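You operate a simulated robot arm through the tools that you are given. There is no shell and no other tool.

You run a simulated two-armed robot. Do the job below in one go: nothing can be reset, and whatever is moved stays where it is left.

## Task
Wash the dotted mug with the bar soap.
Fine: pour the grey water into the sink, soap the teal sponge on the bar, soap the mug, sponge back, rinse the foam off, mug empty on the drainer, tap shut. Set down upright: dotted mug.

The check looks at the end state, three seconds after you hand in, the way a careful person would. Anything else that was tipped, shoved, dropped, spilled or broken makes it a failure.

## Robot
Two 7-joint arms with two-finger grippers on one trunk, on a base that moves. Base frame: it is fixed to the floor where the robot stands at the start and does not move with it; the origin is under the middle of the robot, x ahead of it, y to its left, z up. Units: m, degrees, N and s.
The left shoulder is at the start at [0.06, 0.123, 0.945], the right one opposite. With the tool pointing down near the work surface each hand reaches from about 0.34 to 0.8 m from the robot's upright axis, wherever it stands, measured 20 degrees to its own side. Places, roughly: dotted mug [3, 0.5, 1]; drainer [3.3, 0.4, 0.9]; green sponge [1.75, 0.75, 0.75]; sink [3.5, 0.2, 0.8]; soap bar [3.25, 0.25, 1]; teal sponge [3.25, 0.5, 1]. Payload 1.47 kg a hand.
The TCP of each hand is the grasp point between the finger pads, 0.016 m short of the fingertips. In the tool frame z runs along the fingers and y along their closing line. The gripper opens to 0.087 m; its body begins 0.055 m behind the TCP.
Orientation is that of the tool frame in the base frame, as a unit quaternion [x, y, z, w]. With the fingers straight down and closing along the base's y, the tool's x points along the base's -x, its y along +y and its z along -z.

## Interface
- The arms move only by the tool play_rows. It takes "left_motion", "right_motion" or both (then of equal length, played together; a hand with none holds still); each is a list of rows, each a list of 3 entries, a list of its own where there are three numbers: the shift along the base's x, y, z in units of 200 mm (1.0 is 200 mm), then the turn, a rotation vector about the base's x, y, z in units of 120 degrees (1.0 is 120 degrees), then the finger opening in m, from 0 to 0.087. In form: [[[dx, dy, dz], [ax, ay, az], claw], ...]. A call has 1 to 20 rows; each row is the pose to reach, as a shift and turn from the pose commanded when the call began. A call with a number of a shift or a turn outside -1 to 1 is refused whole. Rows are played at 5 a second. More than 0.05 m and 8.6 degrees between two rows, or a gripper value outside its range, and nothing of the call is played. A pose out of reach is approached as far as the arm can. The call stops where the force on the tool passes 40 N (or 10 N more than at its start, if that is more) or the arm is blocked; 0.2 s more then pass. The fingers move at their own pace (about 0.153 m/s each) and stop on an object; they squeeze with about 25 N. The grip force told is the motor's: it shows also when the fingers shut on nothing. Time passes only in rows, and 0.2 s behind the last, so rows that repeat a pose let the fingers close. The reply holds the time, the measured pose of the TCP, the force on the tool along the base axes, the opening and the grip force, in the units named above and with some noise, with the torque about the TCP (base axes, N m) and any sound that the robot's microphone picked up.
- Cameras (640 x 400 px; columns grow to the right, rows downward): "scene" is now at [0.0924, 0.0082, 1.5094]; the picture's right is [0.10, -1.00, 0.00], its down [-0.66, -0.06, -0.75] and it looks along [0.74, 0.07, -0.67] (base axes); focal length 256 px, centre (320, 200). "left" rides on the left gripper at [0.073, -0.012, -0.09] in its tool frame; the picture's right is [0.16, 0.99, 0.00], its down [-0.72, 0.12, -0.68] and it looks along [-0.67, 0.11, 0.73] (tool axes); focal length 247 px, centre (320, 200). "right" rides on the right gripper at [0.073, 0.012, -0.09] in its tool frame; the picture's right is [-0.16, 0.99, 0.00], its down [-0.72, -0.12, -0.68] and it looks along [-0.67, -0.11, 0.73] (tool axes); focal length 247 px, centre (320, 200). There is no depth. A picture from a camera that has moved, and an enlarged one, comes with that camera's place and axes in the base frame and with its lens.
- snapshot(camera): a new picture of that camera. The clock stands still meanwhile.
- move_column(by): moves the trunk up (or, below 0, down) by that many m; the arms and the scene camera ride with it, the base frame stays. It gives what a move gives, with no picture.
- roll_base(legs): drives the robot by 1 to 6 legs, each [ahead, left, turn to the left] in m, m and degrees, along the robot's own axes; the way and the turn of a leg run together, so that a leg with both is an arc; at most 1.5 m and 180 degrees a leg. The arms and the cameras ride along, it lands a little off, and it stops where it bumps. It gives what a move gives.
- head_to(pan, tilt): turns the head with the scene camera to pan (to the left, within 120 degrees either way) and tilt (down, from -29 to 69), counted from straight ahead of the robot. It gives what a move gives.
- zoom(camera, box): a new picture of the part [left, top, right, bottom] of that camera's present view, enlarged. The clock stands still meanwhile.
- close_job(): hands the job in; it is judged then, once.

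Nothing tells you exact positions but the pictures and the camera data. Unless the task says otherwise, let go and move clear before handing in.

The tools are called after "Request:" as a command line: name --argument value ..., lists and objects as JSON in quotes. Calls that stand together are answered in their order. play_rows: Moves the arms, as the interface text tells. Its arguments: {"type":"object","properties":{"left_motion":{"type":"array"},"right_motion":{"type":"array"}},"required":[]} The other tools are called the same way: move_column (by) moves the trunk up or down; roll_base (legs) drives the base; head_to (pan, tilt) turns the head that bears the scene camera; snapshot (camera) takes a picture; zoom (camera, box) takes an enlarged picture of a part of a camera's view; close_job () hands the job in.

At the start:

```text
time_s: 0.0
left_eef_pos: [0.4113, 0.2143, 1.1643]
left_ee_rot: [0.0, 1.0, 0.0, 0.0]
left_ft_force: [0.5, 0.2, 1.1]
left_wrist_torque: [0.01, -0.02, 0.0]
left_grip_width: 0.087
left_gripper_force: 0.1
right_eef_pos: [0.4313, -0.1718, 1.0947]
right_ee_rot: [0.001, 1.0, 0.0, 0.0]
right_ft_force: [-0.2, -0.3, -0.3]
right_wrist_torque: [0.02, 0.01, 0.01]
right_grip_width: 0.087
right_gripper_force: 0.0
trunk travel left (down, up): [-0.1, 0.13]
robot x, y, heading: [0.0035, 0.002, -0.0]
head pan, tilt (commanded): [5.5, 41.8]
```

scene: 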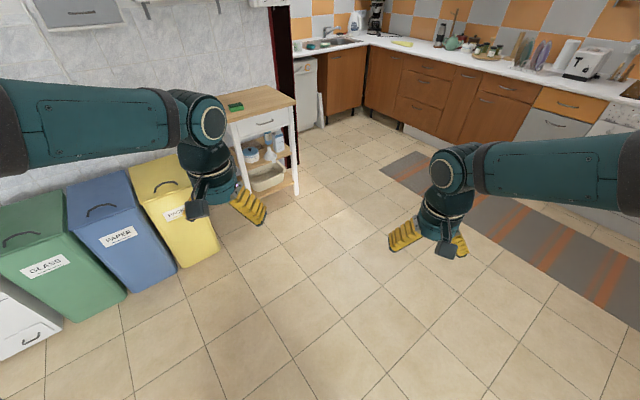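
right: 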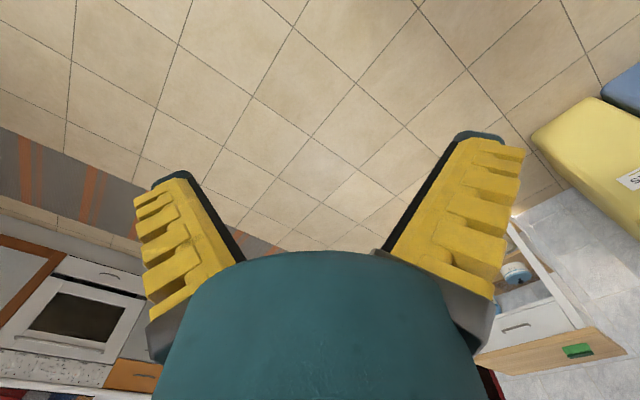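
left: 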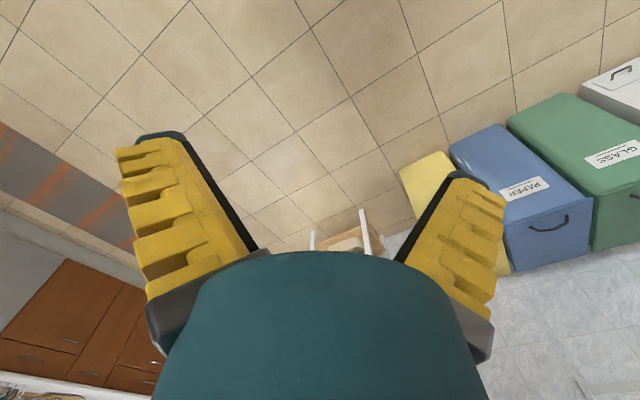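

I see a kitchen with the counter and sink far ahead, and a small trolley with a green sponge to my left. First I'll look at the sink area enlarged.

Request:
head_to --pan 3 --tilt 15

Request:
snapshot --camera "scene"

Request:
zoom --camera "scene" --box '[220, 130, 420, 255]'

```text
time_s: 0.9
left_eef_pos: [0.4128, 0.2136, 1.166]
left_ee_rot: [0.0, 1.0, 0.0, 0.001]
left_ft_force: [0.1, -0.4, 0.7]
left_wrist_torque: [0.0, -0.03, 0.05]
left_grip_width: 0.0869
left_gripper_force: 0.0
right_eef_pos: [0.4307, -0.1712, 1.0966]
right_ee_rot: [0.0, 1.0, 0.0, 0.0]
right_ft_force: [0.1, -0.4, -0.4]
right_wrist_torque: [0.03, 0.0, -0.03]
right_grip_width: 0.0871
right_gripper_force: 0.1
trunk travel left (down, up): [-0.1, 0.13]
robot x, y, heading: [-0.0021, -0.0032, -0.0]
head pan, tilt (commanded): [3.0, 15.0]
```

```text
taken
camera scene: at [0.1023, 0.0051, 1.5515], right [0.05, -1.0, 0.0], down [-0.26, -0.01, -0.97], along [0.96, 0.05, -0.26], focal length 256 px, centre (320, 200)
```

scene: 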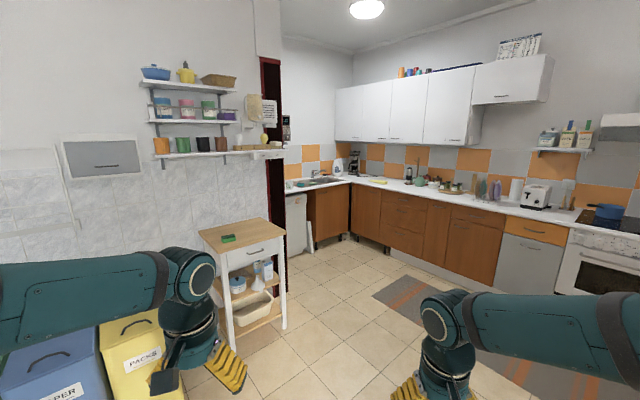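

```text
3.20 times, centred on (320, 192) of scene
camera zoom: at [0.1023, 0.0051, 1.5515], right [0.05, -1.0, 0.0], down [-0.26, -0.01, -0.97], along [0.96, 0.05, -0.26], focal length 818 px, centre (320, 224)
```

zoom: 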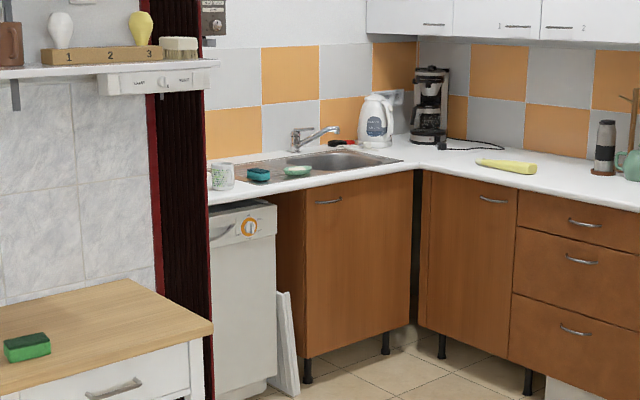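

The sink counter lies at about 45° to my axis: its front edge runs from about (2.73, 0.52) to (3.41, -0.23). I'll drive past the trolley on its right side, turn about 44° left to face the sink counter, and look again.

Request:
roll_base --legs '[[1.3, -0.3, 0], [1.2, -0.05, 0], [0, 0, 44]]'

Request:
head_to --pan 0 --tilt 35

Request:
snapshot --camera "scene"

```text
time_s: 15.2
left_eef_pos: [2.6465, 0.0622, 1.166]
left_ee_rot: [-0.359, 0.933, 0.0, 0.001]
left_ft_force: [1.0, 0.4, 0.7]
left_wrist_torque: [0.01, -0.03, -0.02]
left_grip_width: 0.0869
left_gripper_force: 0.1
right_eef_pos: [2.9182, -0.2114, 1.0953]
right_ee_rot: [-0.359, 0.933, 0.0, 0.0]
right_ft_force: [0.2, -0.7, -0.1]
right_wrist_torque: [0.02, 0.01, 0.02]
right_grip_width: 0.087
right_gripper_force: 0.0
trunk travel left (down, up): [-0.1, 0.13]
robot x, y, heading: [2.4822, -0.3719, 42.2]
head pan, tilt (commanded): [3.0, 15.0]
```

```text
time_s: 16.0
left_eef_pos: [2.6454, 0.0622, 1.1654]
left_ee_rot: [-0.359, 0.933, 0.0, 0.0]
left_ft_force: [0.6, 0.7, 0.3]
left_wrist_torque: [-0.01, -0.01, 0.04]
left_grip_width: 0.0869
left_gripper_force: 0.0
right_eef_pos: [2.9186, -0.2125, 1.0947]
right_ee_rot: [-0.36, 0.933, 0.0, 0.001]
right_ft_force: [-0.2, -0.8, 0.1]
right_wrist_torque: [-0.01, 0.03, -0.01]
right_grip_width: 0.0872
right_gripper_force: 0.1
trunk travel left (down, up): [-0.1, 0.13]
robot x, y, heading: [2.4852, -0.3737, 42.2]
head pan, tilt (commanded): [0.0, 35.0]
```

```text
taken
camera scene: at [2.5548, -0.3076, 1.5197], right [0.67, -0.74, 0.0], down [-0.42, -0.38, -0.82], along [0.61, 0.55, -0.57], focal length 256 px, centre (320, 200)
```

scene: 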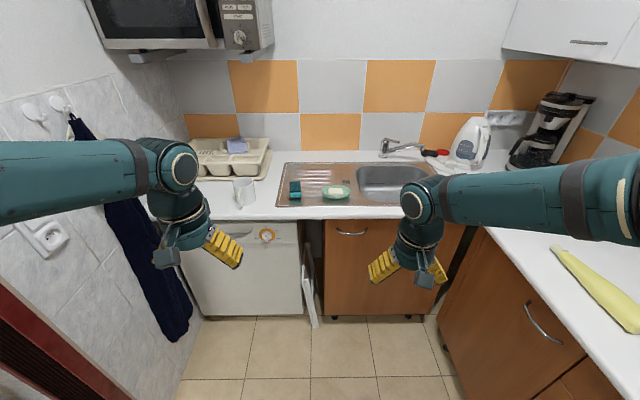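

I face the sink counter now: a dish rack with a blue cloth at the back left, the dotted mug in front of it, sponge and soap dish on the sink's wing, bowl and tap to the right. I'll zoom for details.

Request:
zoom --camera "scene" --box '[170, 110, 330, 210]'

Request:
zoom --camera "scene" --box '[270, 120, 430, 220]'

Request:
zoom --camera "scene" --box '[370, 110, 530, 210]'

```text
4.00 times, centred on (250, 160) of scene
camera zoom: at [2.5548, -0.3076, 1.5197], right [0.67, -0.74, 0.0], down [-0.42, -0.38, -0.82], along [0.61, 0.55, -0.57], focal length 1023 px, centre (600, 360)
```

zoom: 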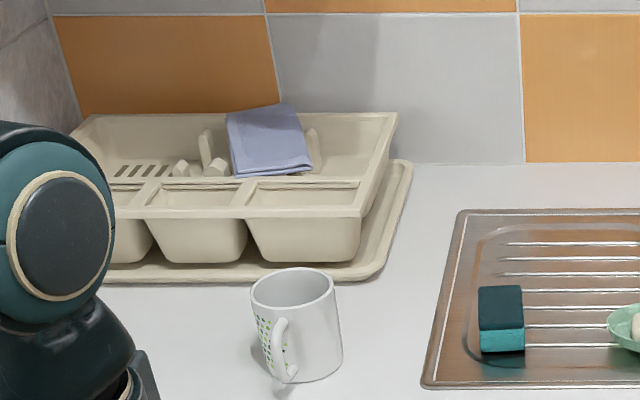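

```text
4.00 times, centred on (350, 170) of scene
camera zoom: at [2.5548, -0.3076, 1.5197], right [0.67, -0.74, 0.0], down [-0.42, -0.38, -0.82], along [0.61, 0.55, -0.57], focal length 1023 px, centre (200, 320)
```

zoom: 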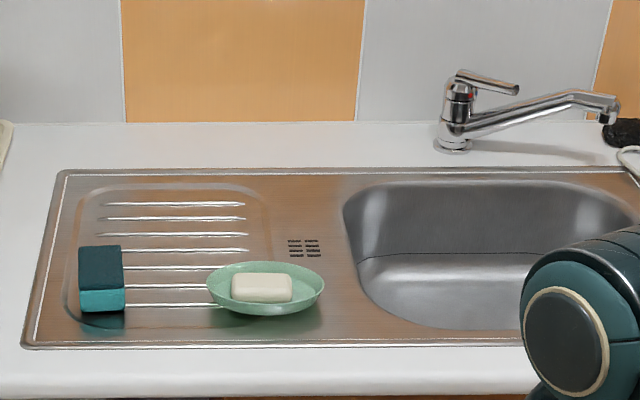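

```text
4.00 times, centred on (450, 160) of scene
camera zoom: at [2.5548, -0.3076, 1.5197], right [0.67, -0.74, 0.0], down [-0.42, -0.38, -0.82], along [0.61, 0.55, -0.57], focal length 1023 px, centre (-200, 360)
```

zoom: 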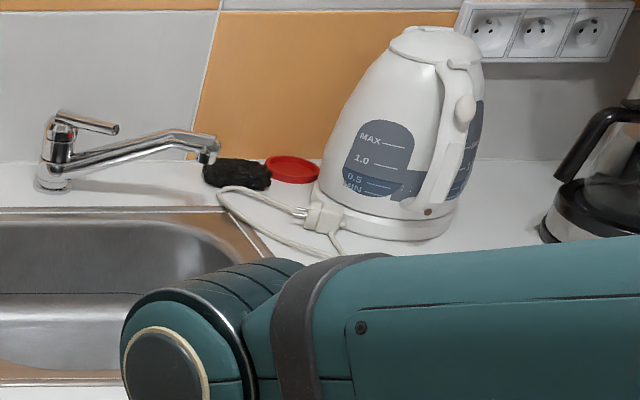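

The drainer must be the ribbed wing of the sink (about 3.33, 0.42), with teal sponge and soap dish on its front; the tap spout is swung to the right. I'll raise the trunk and come closer for a better look.

Request:
move_column --by 0.1

Request:
roll_base --legs '[[0.3, -0.08, 0]]'

Request:
head_to --pan 0 --tilt 45

Request:
snapshot --camera "scene"

Request:
snapshot --camera "right"

Request:
snapshot --camera "left"

```text
time_s: 17.4
left_eef_pos: [2.645, 0.0622, 1.2646]
left_ee_rot: [-0.359, 0.933, 0.0, 0.0]
left_ft_force: [0.6, 0.1, -0.3]
left_wrist_torque: [0.01, 0.0, -0.02]
left_grip_width: 0.0871
left_gripper_force: 0.1
right_eef_pos: [2.919, -0.2122, 1.1941]
right_ee_rot: [-0.359, 0.933, 0.0, 0.0]
right_ft_force: [-0.8, -0.2, -0.6]
right_wrist_torque: [0.01, -0.03, 0.01]
right_grip_width: 0.0871
right_gripper_force: 0.1
trunk travel left (down, up): [-0.2, 0.03]
robot x, y, heading: [2.4816, -0.3753, 42.3]
head pan, tilt (commanded): [0.0, 35.0]
```

```text
time_s: 19.4
left_eef_pos: [2.9172, 0.201, 1.2647]
left_ee_rot: [-0.36, 0.933, 0.0, 0.0]
left_ft_force: [1.2, -0.4, -0.3]
left_wrist_torque: [-0.02, 0.01, -0.02]
left_grip_width: 0.0872
left_gripper_force: 0.1
right_eef_pos: [3.1933, -0.0727, 1.1939]
right_ee_rot: [-0.359, 0.933, 0.0, 0.001]
right_ft_force: [-0.8, 0.7, 0.1]
right_wrist_torque: [-0.01, 0.04, 0.0]
right_grip_width: 0.0868
right_gripper_force: 0.0
trunk travel left (down, up): [-0.2, 0.03]
robot x, y, heading: [2.7551, -0.2365, 42.2]
head pan, tilt (commanded): [0.0, 35.0]
```

```text
time_s: 20.2
left_eef_pos: [2.9164, 0.1997, 1.2647]
left_ee_rot: [-0.359, 0.933, 0.0, 0.0]
left_ft_force: [0.5, 0.5, -0.4]
left_wrist_torque: [0.0, -0.03, 0.03]
left_grip_width: 0.087
left_gripper_force: 0.0
right_eef_pos: [3.1911, -0.0731, 1.1949]
right_ee_rot: [-0.359, 0.933, 0.0, 0.0]
right_ft_force: [0.7, 0.8, 0.4]
right_wrist_torque: [-0.02, 0.0, 0.0]
right_grip_width: 0.0874
right_gripper_force: 0.2
trunk travel left (down, up): [-0.2, 0.03]
robot x, y, heading: [2.7573, -0.2376, 42.1]
head pan, tilt (commanded): [0.0, 45.0]
```

```text
taken
camera scene: at [2.8214, -0.1737, 1.6048], right [0.67, -0.74, 0.0], down [-0.52, -0.47, -0.71], along [0.52, 0.47, -0.71], focal length 256 px, centre (320, 200)
```

scene: 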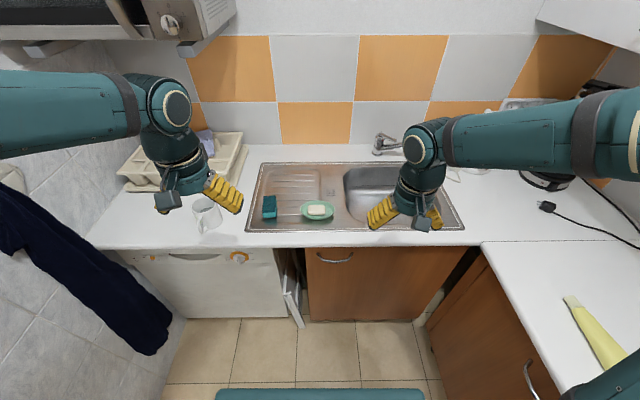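

```text
taken
camera right: at [3.1284, -0.1133, 1.2838], right [-0.55, 0.84, 0.0], down [0.61, 0.4, 0.68], along [0.57, 0.37, -0.73], focal length 247 px, centre (320, 200)
```

right: 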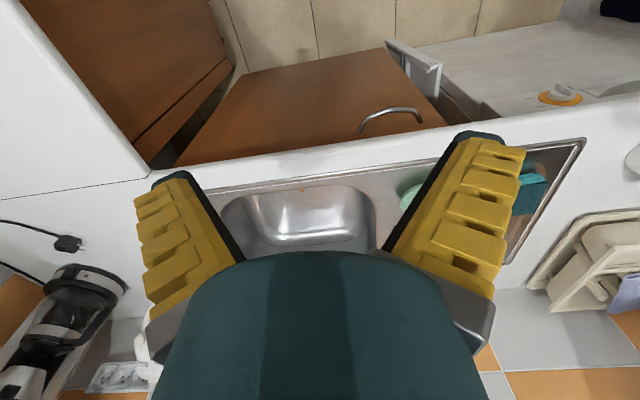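

```text
taken
camera left: at [2.8707, 0.1444, 1.355], right [-0.78, 0.63, 0.0], down [0.46, 0.57, 0.68], along [0.43, 0.53, -0.73], focal length 247 px, centre (320, 200)
```

left: 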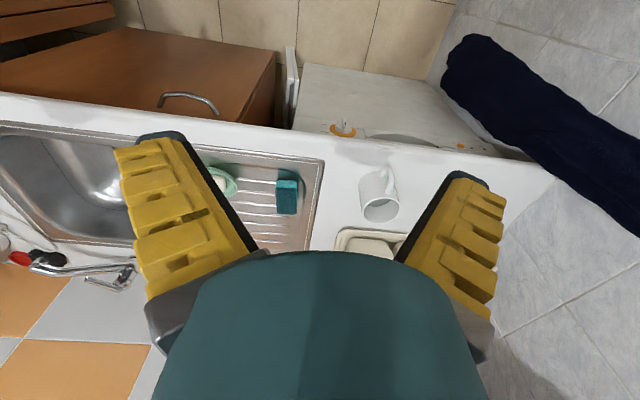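

Counter front edge is about 0.57 m ahead of my axis, and there's room to come closer. I'll advance 0.2 m and inspect with zooms.

Request:
roll_base --legs '[[0.2, 0, 0]]'

Request:
snapshot --camera "scene"

Request:
zoom --camera "scene" --box '[150, 140, 310, 240]'

Request:
zoom --camera "scene" --box '[300, 100, 460, 200]'

```text
time_s: 21.7
left_eef_pos: [3.0601, 0.332, 1.2649]
left_ee_rot: [-0.362, 0.932, 0.0, 0.001]
left_ft_force: [0.1, -0.5, 0.0]
left_wrist_torque: [-0.02, -0.01, -0.04]
left_grip_width: 0.0869
left_gripper_force: 0.0
right_eef_pos: [3.3356, 0.0603, 1.1942]
right_ee_rot: [-0.361, 0.932, -0.001, -0.001]
right_ft_force: [0.8, 0.3, -0.4]
right_wrist_torque: [0.01, 0.0, 0.0]
right_grip_width: 0.0872
right_gripper_force: 0.1
trunk travel left (down, up): [-0.2, 0.03]
robot x, y, heading: [2.9009, -0.1036, 42.4]
head pan, tilt (commanded): [0.0, 45.0]
```

```text
taken
camera scene: at [2.9668, -0.0412, 1.6047], right [0.67, -0.74, 0.0], down [-0.52, -0.48, -0.71], along [0.52, 0.48, -0.71], focal length 256 px, centre (320, 200)
```

scene: 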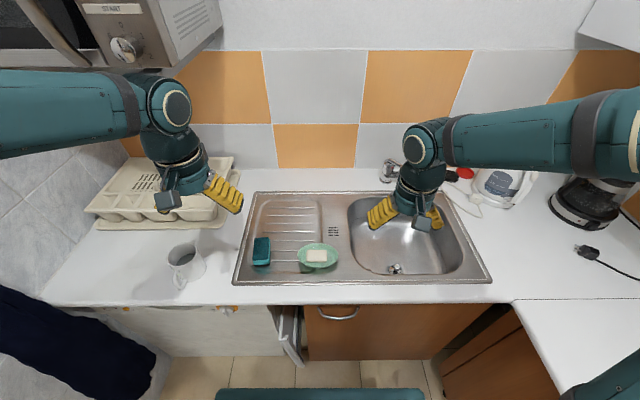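

```text
4.00 times, centred on (230, 190) of scene
camera zoom: at [2.9668, -0.0412, 1.6047], right [0.67, -0.74, 0.0], down [-0.52, -0.48, -0.71], along [0.52, 0.48, -0.71], focal length 1023 px, centre (680, 240)
```

zoom: 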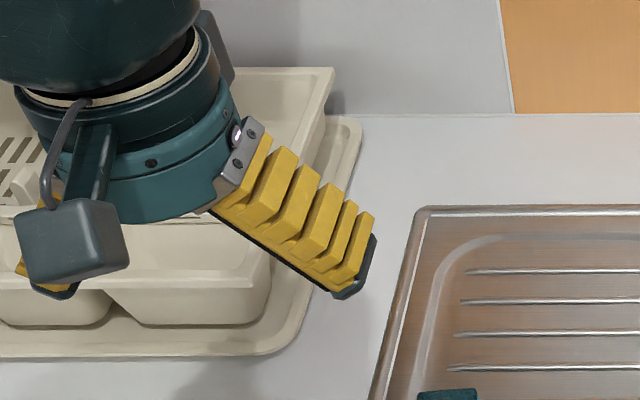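

```text
4.00 times, centred on (380, 150) of scene
camera zoom: at [2.9668, -0.0412, 1.6047], right [0.67, -0.74, 0.0], down [-0.52, -0.48, -0.71], along [0.52, 0.48, -0.71], focal length 1023 px, centre (80, 400)
```

zoom: 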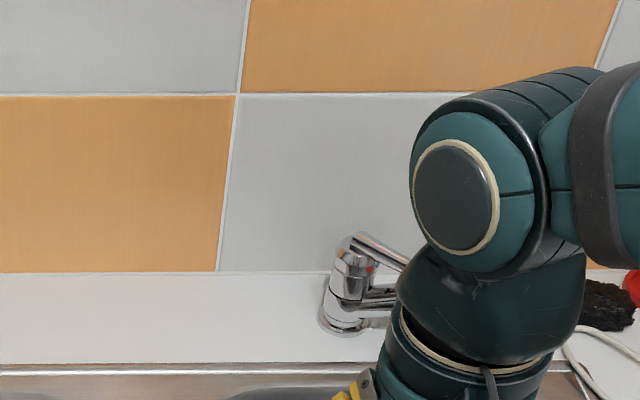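

Now close to the counter (edge ~0.37 m ahead of my axis). I'll zoom on the mug and the sponge/soap area.

Request:
zoom --camera "scene" --box '[140, 225, 236, 285]'

Request:
zoom --camera "scene" --box '[228, 185, 356, 265]'

Request:
zoom --camera "left" --box '[160, 80, 480, 280]'

Request:
snapshot --camera "left"

```text
6.67 times, centred on (188, 255) of scene
camera zoom: at [2.9668, -0.0412, 1.6047], right [0.67, -0.74, 0.0], down [-0.52, -0.48, -0.71], along [0.52, 0.48, -0.71], focal length 1705 px, centre (1200, -167)
```

zoom: 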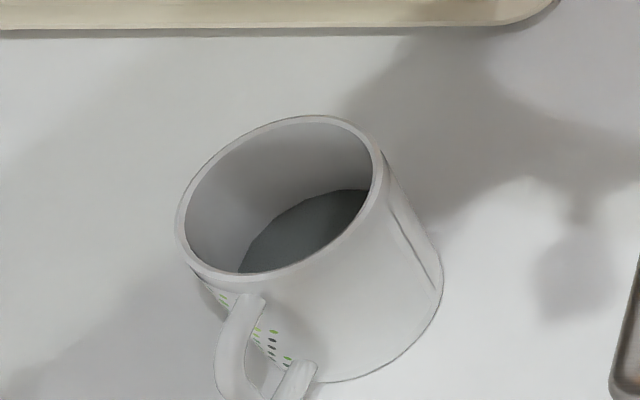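

```text
5.00 times, centred on (292, 225) of scene
camera zoom: at [2.9668, -0.0412, 1.6047], right [0.67, -0.74, 0.0], down [-0.52, -0.48, -0.71], along [0.52, 0.48, -0.71], focal length 1279 px, centre (460, 75)
```

zoom: 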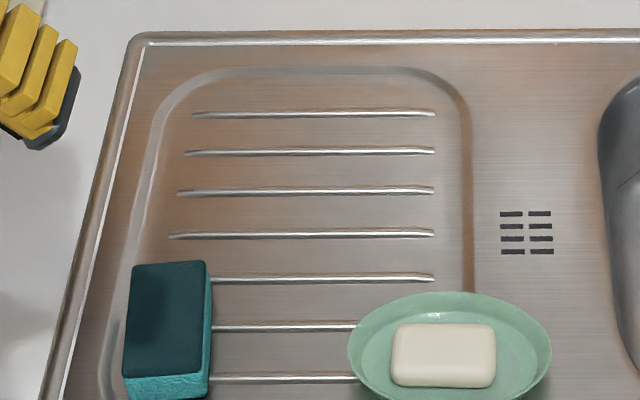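

```text
2.00 times, centred on (320, 180) of left
camera zoom: at [3.0146, 0.2769, 1.3548], right [-0.78, 0.62, 0.0], down [0.46, 0.57, 0.68], along [0.42, 0.53, -0.73], focal length 494 px, centre (320, 240)
```

zoom: 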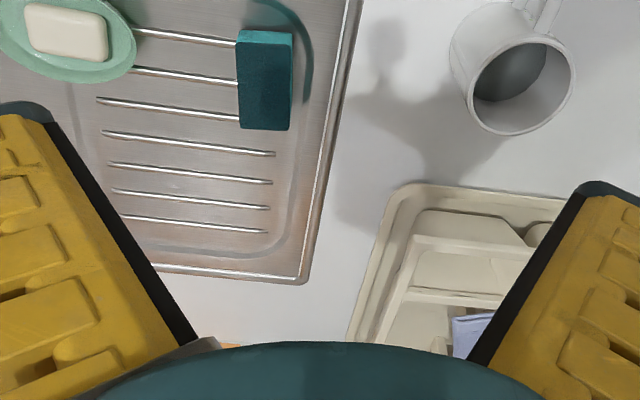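

```text
taken
camera left: at [3.0146, 0.2769, 1.3548], right [-0.78, 0.62, 0.0], down [0.46, 0.57, 0.68], along [0.42, 0.53, -0.73], focal length 247 px, centre (320, 200)
```

left: 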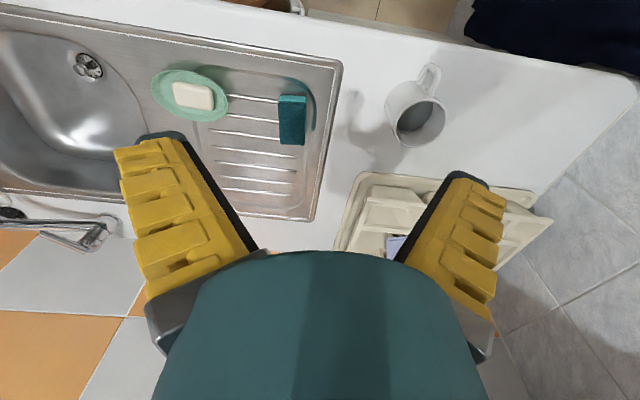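

The mug rim centre is near (3.00, 0.505, 1.0), roughly 82 mm wide, handle towards me-left, grey water inside. I'll move the right hand aside to see the tap and bowl, and look down for base clearance.

Request:
play_rows --right_motion '[[[0.17, -0.18, 0], [0, 0, 0], 0.087], [[0.34, -0.37, 0], [0, 0, 0], 0.087], [[0.5, -0.55, 0], [0, 0, 0], 0.087], [[0.67, -0.73, 0], [0, 0, 0], 0.087], [[0.67, -0.73, 0], [0, 0, 0], 0.087]]'

Request:
snapshot --camera "scene"

Request:
zoom --camera "scene" --box '[330, 140, 490, 240]'

Request:
zoom --camera "left" --box '[0, 150, 160, 250]'

Request:
head_to --pan 0 --tilt 68

Request:
snapshot --camera "scene"

```text
refused: row 2 steps farther than a row can; nothing moved
```

```text
taken
camera scene: at [2.9668, -0.0412, 1.6047], right [0.67, -0.74, 0.0], down [-0.52, -0.48, -0.71], along [0.52, 0.48, -0.71], focal length 256 px, centre (320, 200)
```

scene: 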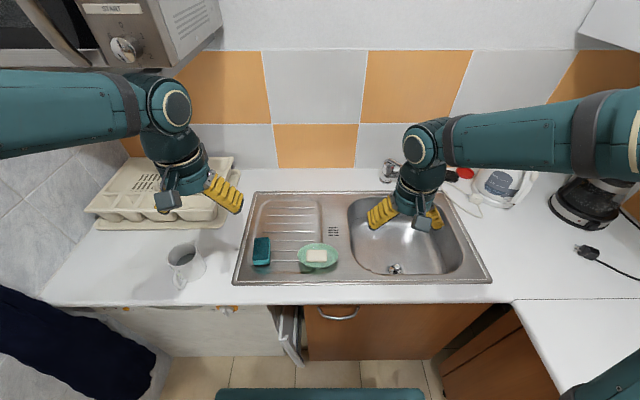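

```text
4.00 times, centred on (410, 190) of scene
camera zoom: at [2.9668, -0.0412, 1.6047], right [0.67, -0.74, 0.0], down [-0.52, -0.48, -0.71], along [0.52, 0.48, -0.71], focal length 1023 px, centre (-40, 240)
```

zoom: 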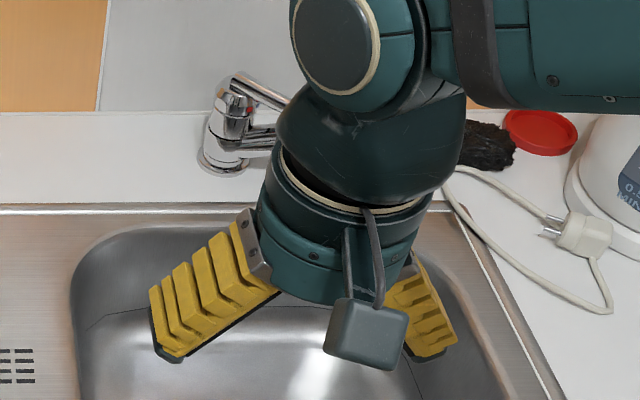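

```text
4.00 times, centred on (80, 200) of left
camera zoom: at [3.0146, 0.2769, 1.3548], right [-0.78, 0.62, 0.0], down [0.46, 0.57, 0.68], along [0.42, 0.53, -0.73], focal length 988 px, centre (1280, 200)
```

zoom: 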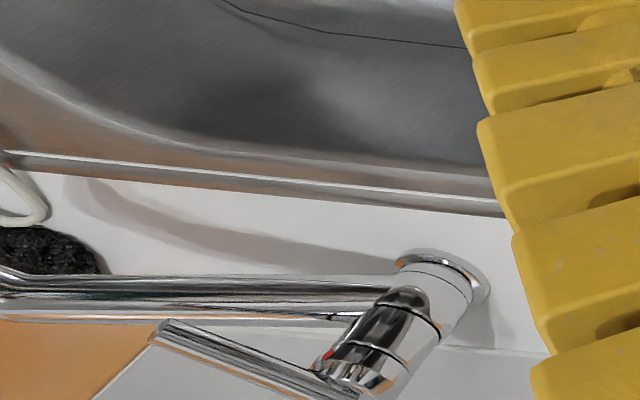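

```text
time_s: 22.6
left_eef_pos: [3.0606, 0.3324, 1.2658]
left_ee_rot: [-0.361, 0.933, 0.0, 0.0]
left_ft_force: [0.3, -0.6, -0.5]
left_wrist_torque: [-0.03, 0.04, 0.01]
left_grip_width: 0.087
left_gripper_force: 0.0
right_eef_pos: [3.3351, 0.0601, 1.1948]
right_ee_rot: [-0.362, 0.932, 0.0, -0.001]
right_ft_force: [0.0, 0.6, 0.8]
right_wrist_torque: [0.0, 0.02, 0.0]
right_grip_width: 0.0872
right_gripper_force: 0.0
trunk travel left (down, up): [-0.2, 0.03]
robot x, y, heading: [2.8998, -0.1034, 42.5]
head pan, tilt (commanded): [0.0, 68.0]
```

```text
taken
camera scene: at [2.9481, -0.0583, 1.5767], right [0.67, -0.74, 0.0], down [-0.68, -0.62, -0.38], along [0.28, 0.25, -0.93], focal length 256 px, centre (320, 200)
```

scene: 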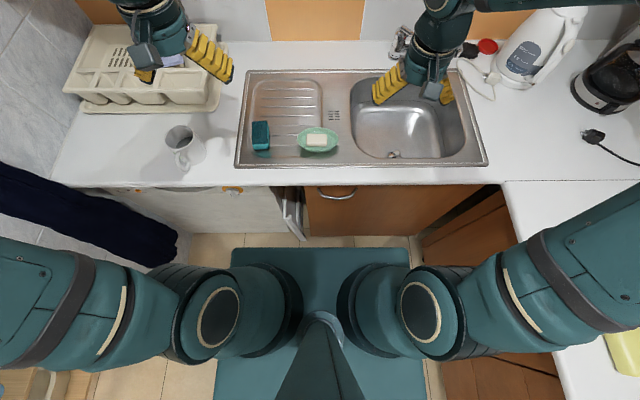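

The base is close to both counters (a few cm), so I'll stay put here. I'll redo the right-hand sidestep in smaller rows and look at the tap.

Request:
play_rows --right_motion '[[[0.15, -0.165, 0], [0, 0, 0], 0.087], [[0.3, -0.33, 0], [0, 0, 0], 0.087], [[0.45, -0.495, 0], [0, 0, 0], 0.087], [[0.6, -0.66, 0], [0, 0, 0], 0.087], [[0.6, -0.66, 0], [0, 0, 0], 0.087]]'

Request:
head_to --pan -10 --tilt 45

Request:
snapshot --camera "scene"

Request:
zoom --camera "scene" --box '[300, 120, 460, 220]'

Request:
snapshot --camera "right"

```text
time_s: 23.8
left_eef_pos: [3.0603, 0.3336, 1.2654]
left_ee_rot: [-0.362, 0.932, 0.0, 0.0]
left_ft_force: [0.3, 0.0, -0.6]
left_wrist_torque: [-0.02, -0.02, 0.0]
left_grip_width: 0.0872
left_gripper_force: 0.1
right_eef_pos: [3.4534, -0.073, 1.1948]
right_ee_rot: [-0.362, 0.932, 0.0, 0.0]
right_ft_force: [-0.2, -0.7, -0.3]
right_wrist_torque: [-0.03, 0.0, 0.02]
right_grip_width: 0.0869
right_gripper_force: 0.1
trunk travel left (down, up): [-0.2, 0.03]
robot x, y, heading: [2.9004, -0.1032, 42.6]
head pan, tilt (commanded): [0.0, 68.0]
```

```text
time_s: 24.7
left_eef_pos: [3.0597, 0.3337, 1.2641]
left_ee_rot: [-0.362, 0.932, 0.0, 0.0]
left_ft_force: [-0.1, -0.3, 0.2]
left_wrist_torque: [0.0, -0.02, 0.02]
left_grip_width: 0.087
left_gripper_force: 0.1
right_eef_pos: [3.4557, -0.0727, 1.1948]
right_ee_rot: [-0.362, 0.932, 0.0, 0.0]
right_ft_force: [0.3, -0.7, 0.5]
right_wrist_torque: [-0.02, 0.02, 0.05]
right_grip_width: 0.0868
right_gripper_force: 0.0
trunk travel left (down, up): [-0.2, 0.03]
robot x, y, heading: [2.9011, -0.1058, 42.5]
head pan, tilt (commanded): [-10.0, 45.0]
```

```text
taken
camera scene: at [2.9748, -0.0529, 1.6047], right [0.54, -0.84, 0.0], down [-0.6, -0.38, -0.71], along [0.6, 0.38, -0.71], focal length 256 px, centre (320, 200)
```

scene: 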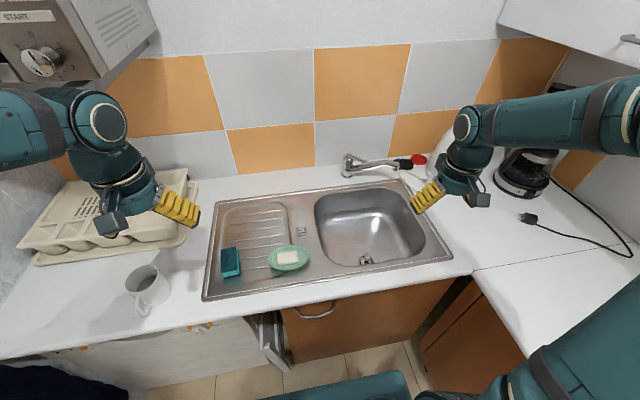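

```text
4.00 times, centred on (380, 170) of scene
camera zoom: at [2.9748, -0.0529, 1.6047], right [0.54, -0.84, 0.0], down [-0.6, -0.38, -0.71], along [0.6, 0.38, -0.71], focal length 1023 px, centre (80, 320)
```

zoom: 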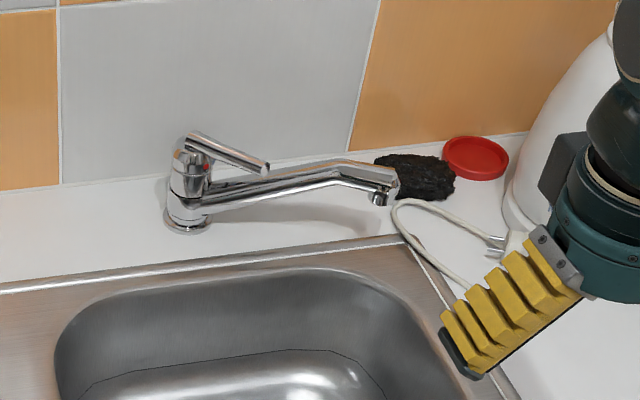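

```text
taken
camera right: at [3.3921, -0.1131, 1.2834], right [-0.55, 0.84, 0.0], down [0.61, 0.4, 0.68], along [0.57, 0.37, -0.73], focal length 247 px, centre (320, 200)
```

right: 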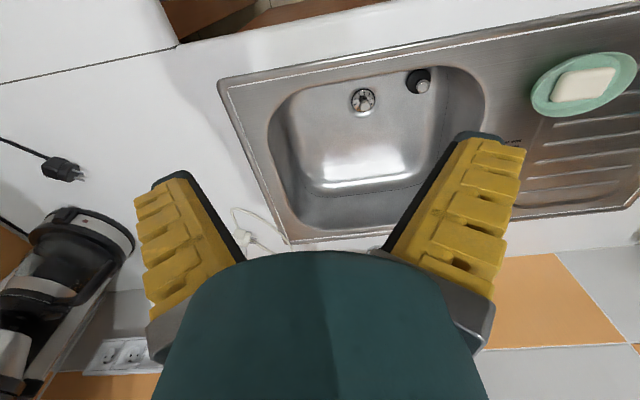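

The tap spout is swung right (outlet about (3.79, 0.12, 0.98), just behind the bowl) and the lever tip is about (3.745, 0.225, 1.01). I'll bring the left hand over the right rim of the mug to check the position with the hand camera before pinching the rim.

Request:
play_rows --left_motion '[[[-0.035, 0.144, -0.14], [0, 0, 0], 0.087], [[-0.07, 0.288, -0.28], [0, 0, 0], 0.07], [[-0.106, 0.43, -0.42], [0, 0, 0], 0.05], [[-0.142, 0.575, -0.57], [0, 0, 0], 0.045], [[-0.1775, 0.719, -0.725], [0, 0, 0], 0.045], [[-0.1775, 0.719, -0.725], [0, 0, 0], 0.045]]'

Request:
snapshot --camera "left"

Request:
head_to --pan 15 --tilt 50

Request:
zoom --camera "scene" --box '[160, 140, 320, 240]'

```text
time_s: 26.1
left_eef_pos: [3.0237, 0.4779, 1.1206]
left_ee_rot: [-0.362, 0.932, 0.0, 0.0]
left_ft_force: [0.5, -0.2, 0.4]
left_wrist_torque: [0.01, -0.02, 0.0]
left_grip_width: 0.0505
left_gripper_force: 4.0
right_eef_pos: [3.4543, -0.0732, 1.1948]
right_ee_rot: [-0.362, 0.932, 0.001, -0.001]
right_ft_force: [-0.6, -0.1, -0.4]
right_wrist_torque: [-0.01, 0.0, 0.02]
right_grip_width: 0.087
right_gripper_force: 0.1
trunk travel left (down, up): [-0.2, 0.03]
robot x, y, heading: [2.9012, -0.1051, 42.4]
head pan, tilt (commanded): [-10.0, 45.0]
```

```text
taken
camera left: at [2.9768, 0.4212, 1.2104], right [-0.78, 0.62, 0.0], down [0.46, 0.57, 0.68], along [0.42, 0.53, -0.73], focal length 247 px, centre (320, 200)
```

left: 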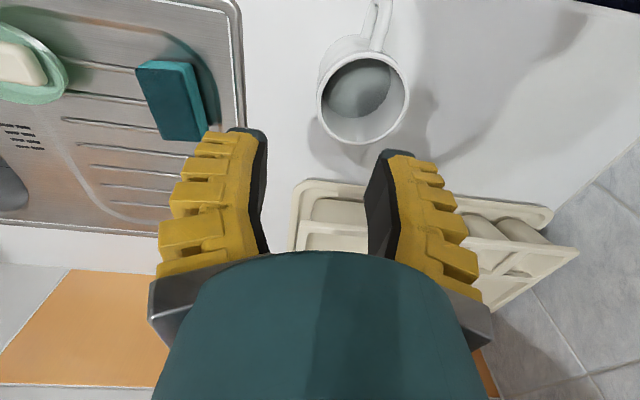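

```text
time_s: 27.0
left_eef_pos: [3.024, 0.4786, 1.1209]
left_ee_rot: [-0.362, 0.932, -0.001, -0.001]
left_ft_force: [0.3, -0.3, 0.0]
left_wrist_torque: [-0.02, 0.02, 0.01]
left_grip_width: 0.0505
left_gripper_force: 4.4
right_eef_pos: [3.4543, -0.0734, 1.1949]
right_ee_rot: [-0.362, 0.932, 0.0, 0.0]
right_ft_force: [-1.0, -0.2, 0.3]
right_wrist_torque: [0.01, -0.02, -0.01]
right_grip_width: 0.0872
right_gripper_force: 0.1
trunk travel left (down, up): [-0.2, 0.03]
robot x, y, heading: [2.9, -0.1032, 42.3]
head pan, tilt (commanded): [15.0, 50.0]
```

```text
4.00 times, centred on (240, 190) of scene
camera zoom: at [2.9477, -0.0318, 1.5979], right [0.84, -0.54, 0.0], down [-0.41, -0.64, -0.64], along [0.35, 0.54, -0.77], focal length 1023 px, centre (640, 240)
```

zoom: 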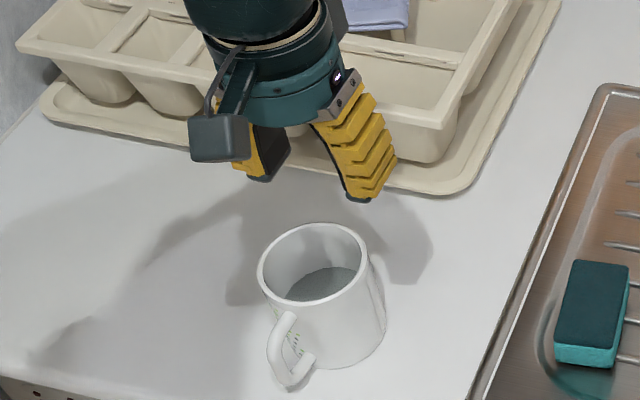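

The mug rim is at about (2.9985, 0.506, 0.996) and the left TCP is already right above its right-hand wall. I'll descend to just above the rim and check the alignment.

Request:
play_rows --left_motion '[[[0, 0, -0.2], [0, 0, 0], 0.045], [[0, 0, -0.4], [0, 0, 0], 0.045], [[0, 0, -0.45], [0, 0, 0], 0.045]]'

Request:
snapshot --camera "left"

Request:
zoom --camera "scene" --box '[160, 140, 320, 240]'

```text
time_s: 27.8
left_eef_pos: [3.0229, 0.478, 1.0317]
left_ee_rot: [-0.362, 0.932, 0.0, 0.0]
left_ft_force: [-0.3, 0.0, 0.4]
left_wrist_torque: [0.01, 0.01, -0.02]
left_grip_width: 0.0504
left_gripper_force: 3.9
right_eef_pos: [3.4543, -0.0724, 1.194]
right_ee_rot: [-0.362, 0.932, 0.0, 0.0]
right_ft_force: [-0.2, 0.2, -0.5]
right_wrist_torque: [0.0, -0.03, 0.02]
right_grip_width: 0.0868
right_gripper_force: 0.0
trunk travel left (down, up): [-0.2, 0.03]
robot x, y, heading: [2.8994, -0.1011, 42.6]
head pan, tilt (commanded): [15.0, 50.0]
```

```text
taken
camera left: at [2.9774, 0.4204, 1.1205], right [-0.78, 0.62, 0.0], down [0.46, 0.57, 0.68], along [0.42, 0.53, -0.73], focal length 247 px, centre (320, 200)
```

left: 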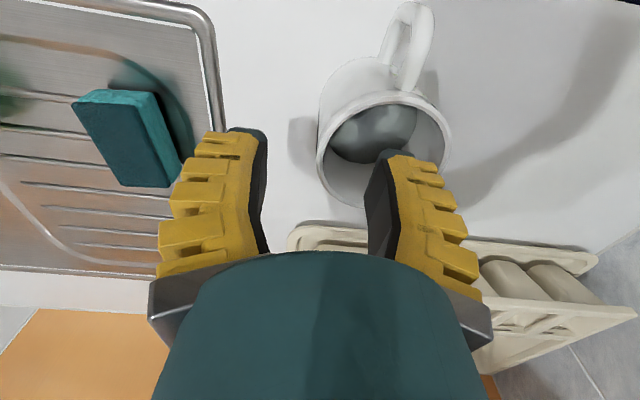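

```text
4.00 times, centred on (240, 190) of scene
camera zoom: at [2.9477, -0.0318, 1.5979], right [0.84, -0.54, 0.0], down [-0.41, -0.65, -0.64], along [0.35, 0.54, -0.77], focal length 1023 px, centre (640, 240)
```

zoom: 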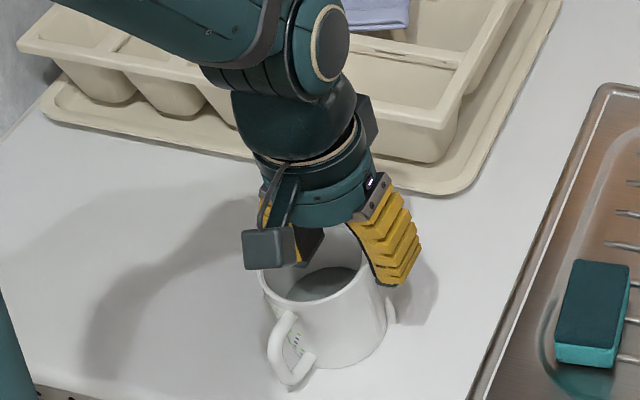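

The wall lies between the fingers. I'll go down about 63 mm and close on the wall.

Request:
play_rows --left_motion '[[[0, 0, -0.15], [0, 0, 0], 0.045], [[0, 0, -0.3], [0, 0, 0], 0.045], [[0, 0, -0.31], [0, 0, 0], 0.045]]'

Request:
snapshot --camera "left"

Request:
zoom --camera "scene" --box '[160, 140, 320, 240]'

```text
time_s: 28.6
left_eef_pos: [3.0245, 0.4766, 0.9678]
left_ee_rot: [-0.362, 0.932, 0.0, 0.0]
left_ft_force: [-0.2, -0.1, -0.2]
left_wrist_torque: [-0.01, 0.0, 0.01]
left_grip_width: 0.0505
left_gripper_force: 3.9
right_eef_pos: [3.4541, -0.0737, 1.1942]
right_ee_rot: [-0.362, 0.932, 0.0, 0.001]
right_ft_force: [-0.6, 0.8, 0.0]
right_wrist_torque: [0.01, 0.04, 0.0]
right_grip_width: 0.0871
right_gripper_force: 0.0
trunk travel left (down, up): [-0.2, 0.03]
robot x, y, heading: [2.9001, -0.1015, 42.5]
head pan, tilt (commanded): [15.0, 50.0]
```

```text
taken
camera left: at [2.9786, 0.4206, 1.0583], right [-0.78, 0.62, 0.0], down [0.46, 0.57, 0.68], along [0.42, 0.53, -0.73], focal length 247 px, centre (320, 200)
```

left: 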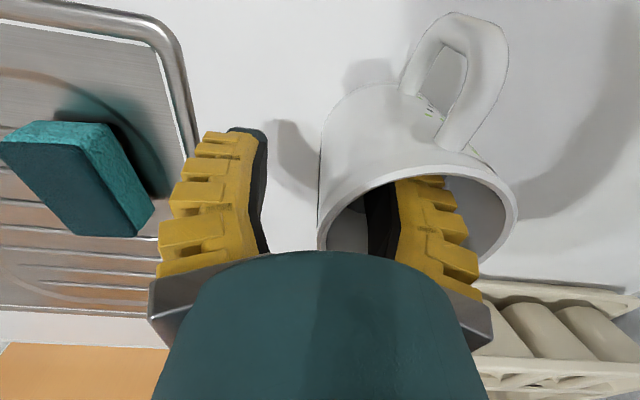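

```text
4.00 times, centred on (240, 190) of scene
camera zoom: at [2.9475, -0.032, 1.5979], right [0.84, -0.54, 0.0], down [-0.41, -0.64, -0.64], along [0.35, 0.54, -0.77], focal length 1023 px, centre (640, 240)
```

zoom: 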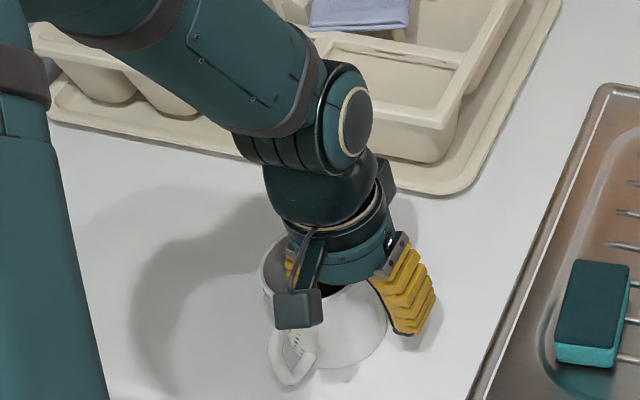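

One finger is inside, one outside the right wall. Closing now.

Request:
play_rows --left_motion '[[[0, 0, 0], [0, 0, 0], 0.02], [[0, 0, 0], [0, 0, 0], 0.0], [[0, 0, 0], [0, 0, 0], 0.0], [[0, 0, 0], [0, 0, 0], 0.0], [[0, 0, 0], [0, 0, 0], 0.0]]'

Request:
snapshot --camera "left"

```text
time_s: 29.8
left_eef_pos: [3.0242, 0.4768, 0.9688]
left_ee_rot: [-0.362, 0.932, 0.001, 0.001]
left_ft_force: [-0.4, 2.2, 6.1]
left_wrist_torque: [0.11, -0.03, -0.06]
left_grip_width: 0.0058
left_gripper_force: 24.8
right_eef_pos: [3.4537, -0.073, 1.1942]
right_ee_rot: [-0.361, 0.932, 0.0, 0.0]
right_ft_force: [-0.5, 0.1, -1.0]
right_wrist_torque: [0.02, -0.02, 0.02]
right_grip_width: 0.0869
right_gripper_force: 0.0
trunk travel left (down, up): [-0.2, 0.03]
robot x, y, heading: [2.896, -0.1001, 42.5]
head pan, tilt (commanded): [15.0, 50.0]
```

```text
taken
camera left: at [2.9788, 0.4208, 1.0588], right [-0.78, 0.62, 0.0], down [0.46, 0.57, 0.68], along [0.42, 0.53, -0.73], focal length 247 px, centre (320, 200)
```

left: 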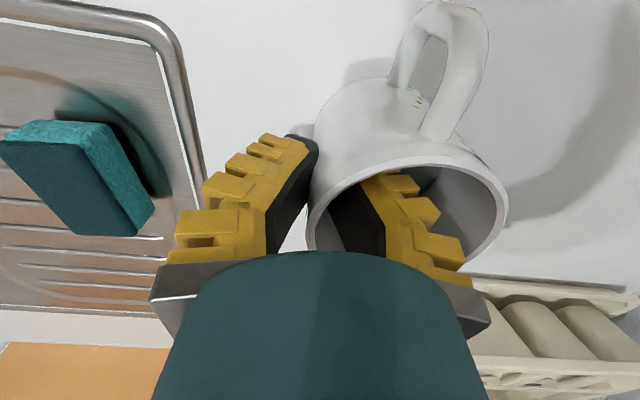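

Gripped on the wall (5.8 mm, 25 N). I'll lift it gently straight up and check.

Request:
play_rows --left_motion '[[[0, 0, 0.05], [0, 0, 0], 0.0], [[0, 0, 0.15], [0, 0, 0], 0.0], [[0, 0, 0.3], [0, 0, 0], 0.0], [[0, 0, 0.45], [0, 0, 0], 0.0], [[0, 0, 0.6], [0, 0, 0], 0.0], [[0, 0, 0.7], [0, 0, 0], 0.0], [[0, 0, 0.7], [0, 0, 0], 0.0]]'

Request:
snapshot --camera "left"

Request:
snapshot --camera "scene"

```text
time_s: 31.4
left_eef_pos: [3.0241, 0.4761, 1.1083]
left_ee_rot: [-0.361, 0.933, 0.0, -0.001]
left_ft_force: [0.1, 0.2, -4.7]
left_wrist_torque: [-0.09, -0.11, -0.01]
left_grip_width: 0.0062
left_gripper_force: 24.9
right_eef_pos: [3.4525, -0.0728, 1.1933]
right_ee_rot: [-0.362, 0.932, 0.0, -0.001]
right_ft_force: [-0.1, 0.4, 0.7]
right_wrist_torque: [0.01, -0.02, 0.02]
right_grip_width: 0.0869
right_gripper_force: 0.1
trunk travel left (down, up): [-0.2, 0.03]
robot x, y, heading: [2.9006, -0.1007, 42.4]
head pan, tilt (commanded): [15.0, 50.0]
```

```text
taken
camera left: at [2.9785, 0.4195, 1.1987], right [-0.78, 0.62, 0.0], down [0.46, 0.57, 0.68], along [0.42, 0.53, -0.73], focal length 247 px, centre (320, 200)
```

left: 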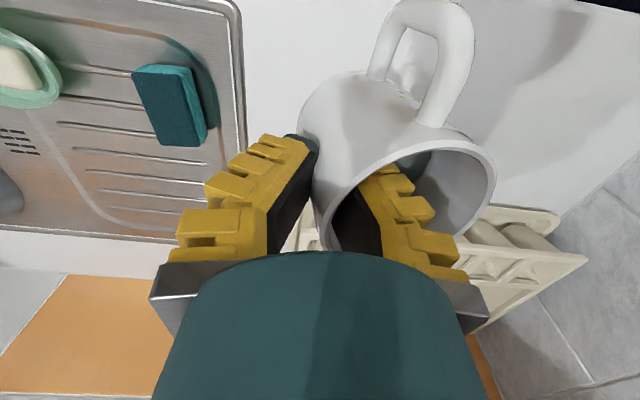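

```text
taken
camera scene: at [2.9479, -0.031, 1.5978], right [0.84, -0.54, 0.0], down [-0.41, -0.65, -0.64], along [0.35, 0.54, -0.77], focal length 256 px, centre (320, 200)
```

scene: 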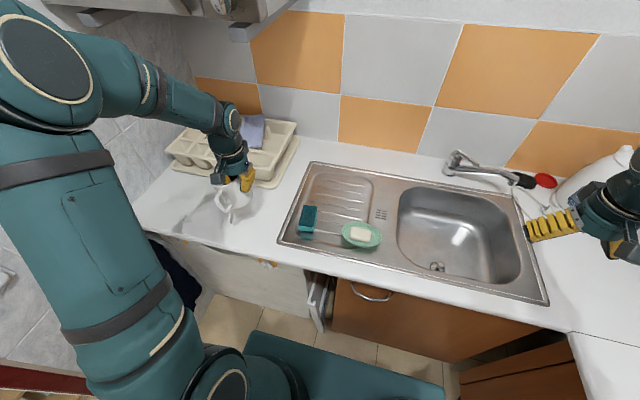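

The mug hangs securely (4.7 N). I'll carry it over toward the bowl in small steps while moving the right hand back out of the way.

Request:
play_rows --left_motion '[[[0.167, -0.116, 0.01], [0, 0, 0], 0.0], [[0.335, -0.232, 0.02], [0, 0, 0], 0.0], [[0.502, -0.348, 0.03], [0, 0, 0], 0.0], [[0.67, -0.464, 0.04], [0, 0, 0], 0.0], [[0.837, -0.58, 0.05], [0, 0, 0], 0.0]]' --right_motion '[[[0.01, -0.1, 0], [0, 0, 0], 0.087], [[0.02, -0.2, 0], [0, 0, 0], 0.087], [[0.03, -0.3, 0], [0, 0, 0], 0.087], [[0.04, -0.4, 0], [0, 0, 0], 0.087], [[0.048, -0.5, 0], [0, 0, 0], 0.087]]'

Request:
play_rows --left_motion '[[[0.167, -0.116, 0], [0, 0, 0], 0.0], [[0.335, -0.232, 0], [0, 0, 0], 0.0], [[0.502, -0.348, 0], [0, 0, 0], 0.0], [[0.67, -0.464, 0], [0, 0, 0], 0.0], [[0.837, -0.58, 0], [0, 0, 0], 0.0]]'

Request:
snapshot --camera "scene"

```text
time_s: 32.6
left_eef_pos: [3.1924, 0.3612, 1.1164]
left_ee_rot: [-0.362, 0.932, 0.001, -0.001]
left_ft_force: [0.4, -0.6, -4.5]
left_wrist_torque: [-0.08, -0.07, 0.04]
left_grip_width: 0.006
left_gripper_force: 25.0
right_eef_pos: [3.4647, -0.1724, 1.193]
right_ee_rot: [-0.362, 0.932, 0.001, 0.0]
right_ft_force: [0.0, -0.2, -0.5]
right_wrist_torque: [-0.01, 0.06, 0.01]
right_grip_width: 0.087
right_gripper_force: 0.1
trunk travel left (down, up): [-0.2, 0.03]
robot x, y, heading: [2.901, -0.1038, 42.4]
head pan, tilt (commanded): [15.0, 50.0]
```

```text
time_s: 33.8
left_eef_pos: [3.3638, 0.2437, 1.1169]
left_ee_rot: [-0.362, 0.932, 0.001, 0.0]
left_ft_force: [1.0, 0.1, -4.5]
left_wrist_torque: [-0.12, -0.1, -0.03]
left_grip_width: 0.0061
left_gripper_force: 25.0
right_eef_pos: [3.465, -0.1716, 1.1937]
right_ee_rot: [-0.362, 0.932, 0.001, 0.0]
right_ft_force: [0.7, -1.2, 0.8]
right_wrist_torque: [0.01, -0.02, 0.0]
right_grip_width: 0.0871
right_gripper_force: 0.0
trunk travel left (down, up): [-0.2, 0.03]
robot x, y, heading: [2.9018, -0.1008, 42.6]
head pan, tilt (commanded): [15.0, 50.0]
```

```text
taken
camera scene: at [2.9496, -0.0322, 1.5978], right [0.84, -0.54, 0.0], down [-0.41, -0.64, -0.64], along [0.35, 0.54, -0.77], focal length 256 px, centre (320, 200)
```

scene: 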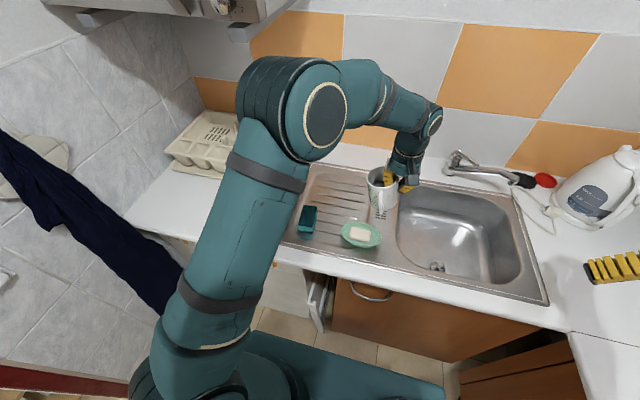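

Continuing over the bowl.

Request:
play_rows --left_motion '[[[0.167, -0.116, 0], [0, 0, 0], 0.0], [[0.335, -0.232, 0], [0, 0, 0], 0.0], [[0.502, -0.348, 0], [0, 0, 0], 0.0], [[0.67, -0.464, 0], [0, 0, 0], 0.0], [[0.837, -0.58, 0], [0, 0, 0], 0.0], [[0.837, -0.58, 0], [0, 0, 0], 0.0]]'

Request:
head_to --pan -10 --tilt 48

Request:
snapshot --camera "scene"

Request:
zoom --camera "scene" --box '[260, 120, 420, 220]'

```text
time_s: 35.2
left_eef_pos: [3.5152, 0.1265, 1.1166]
left_ee_rot: [-0.362, 0.932, -0.001, 0.0]
left_ft_force: [1.1, -0.1, -3.9]
left_wrist_torque: [-0.06, -0.13, 0.0]
left_grip_width: 0.0058
left_gripper_force: 24.8
left hand out of reach, approached as far as the arm can: row 5, 6
right_eef_pos: [3.4644, -0.1712, 1.1945]
right_ee_rot: [-0.362, 0.932, 0.0, 0.0]
right_ft_force: [-0.1, 0.1, 0.5]
right_wrist_torque: [-0.04, 0.01, 0.0]
right_grip_width: 0.0871
right_gripper_force: 0.0
trunk travel left (down, up): [-0.2, 0.03]
robot x, y, heading: [2.8994, -0.1043, 42.5]
head pan, tilt (commanded): [15.0, 50.0]
```

```text
time_s: 36.1
left_eef_pos: [3.5147, 0.1252, 1.1158]
left_ee_rot: [-0.362, 0.932, 0.0, -0.001]
left_ft_force: [0.3, -0.1, -4.4]
left_wrist_torque: [-0.06, -0.07, -0.01]
left_grip_width: 0.006
left_gripper_force: 24.6
right_eef_pos: [3.4642, -0.1709, 1.1945]
right_ee_rot: [-0.362, 0.932, 0.0, 0.0]
right_ft_force: [-0.8, 0.9, -0.5]
right_wrist_torque: [-0.01, 0.0, -0.02]
right_grip_width: 0.0871
right_gripper_force: 0.1
trunk travel left (down, up): [-0.2, 0.03]
robot x, y, heading: [2.8989, -0.1032, 42.7]
head pan, tilt (commanded): [-10.0, 48.0]
```

```text
taken
camera scene: at [2.973, -0.0541, 1.6005], right [0.54, -0.84, 0.0], down [-0.63, -0.4, -0.67], along [0.56, 0.36, -0.74], focal length 256 px, centre (320, 200)
```

scene: 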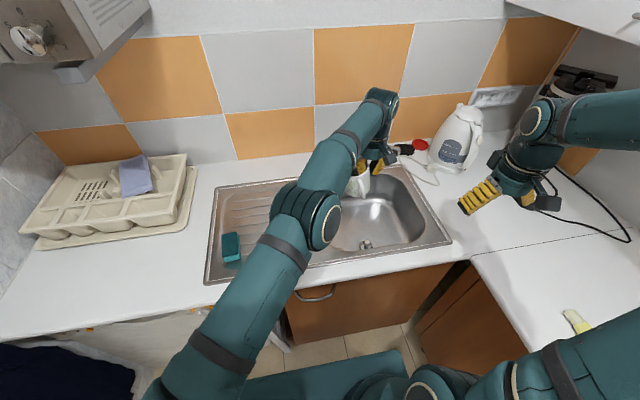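

```text
4.00 times, centred on (340, 170) of scene
camera zoom: at [2.973, -0.0541, 1.6005], right [0.54, -0.84, 0.0], down [-0.63, -0.4, -0.67], along [0.56, 0.36, -0.74], focal length 1023 px, centre (240, 320)
```

zoom: 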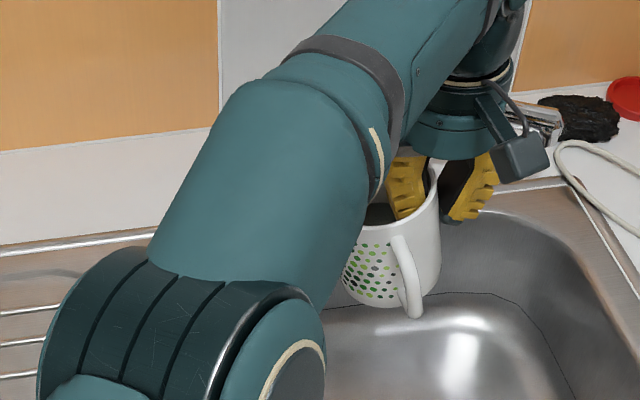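

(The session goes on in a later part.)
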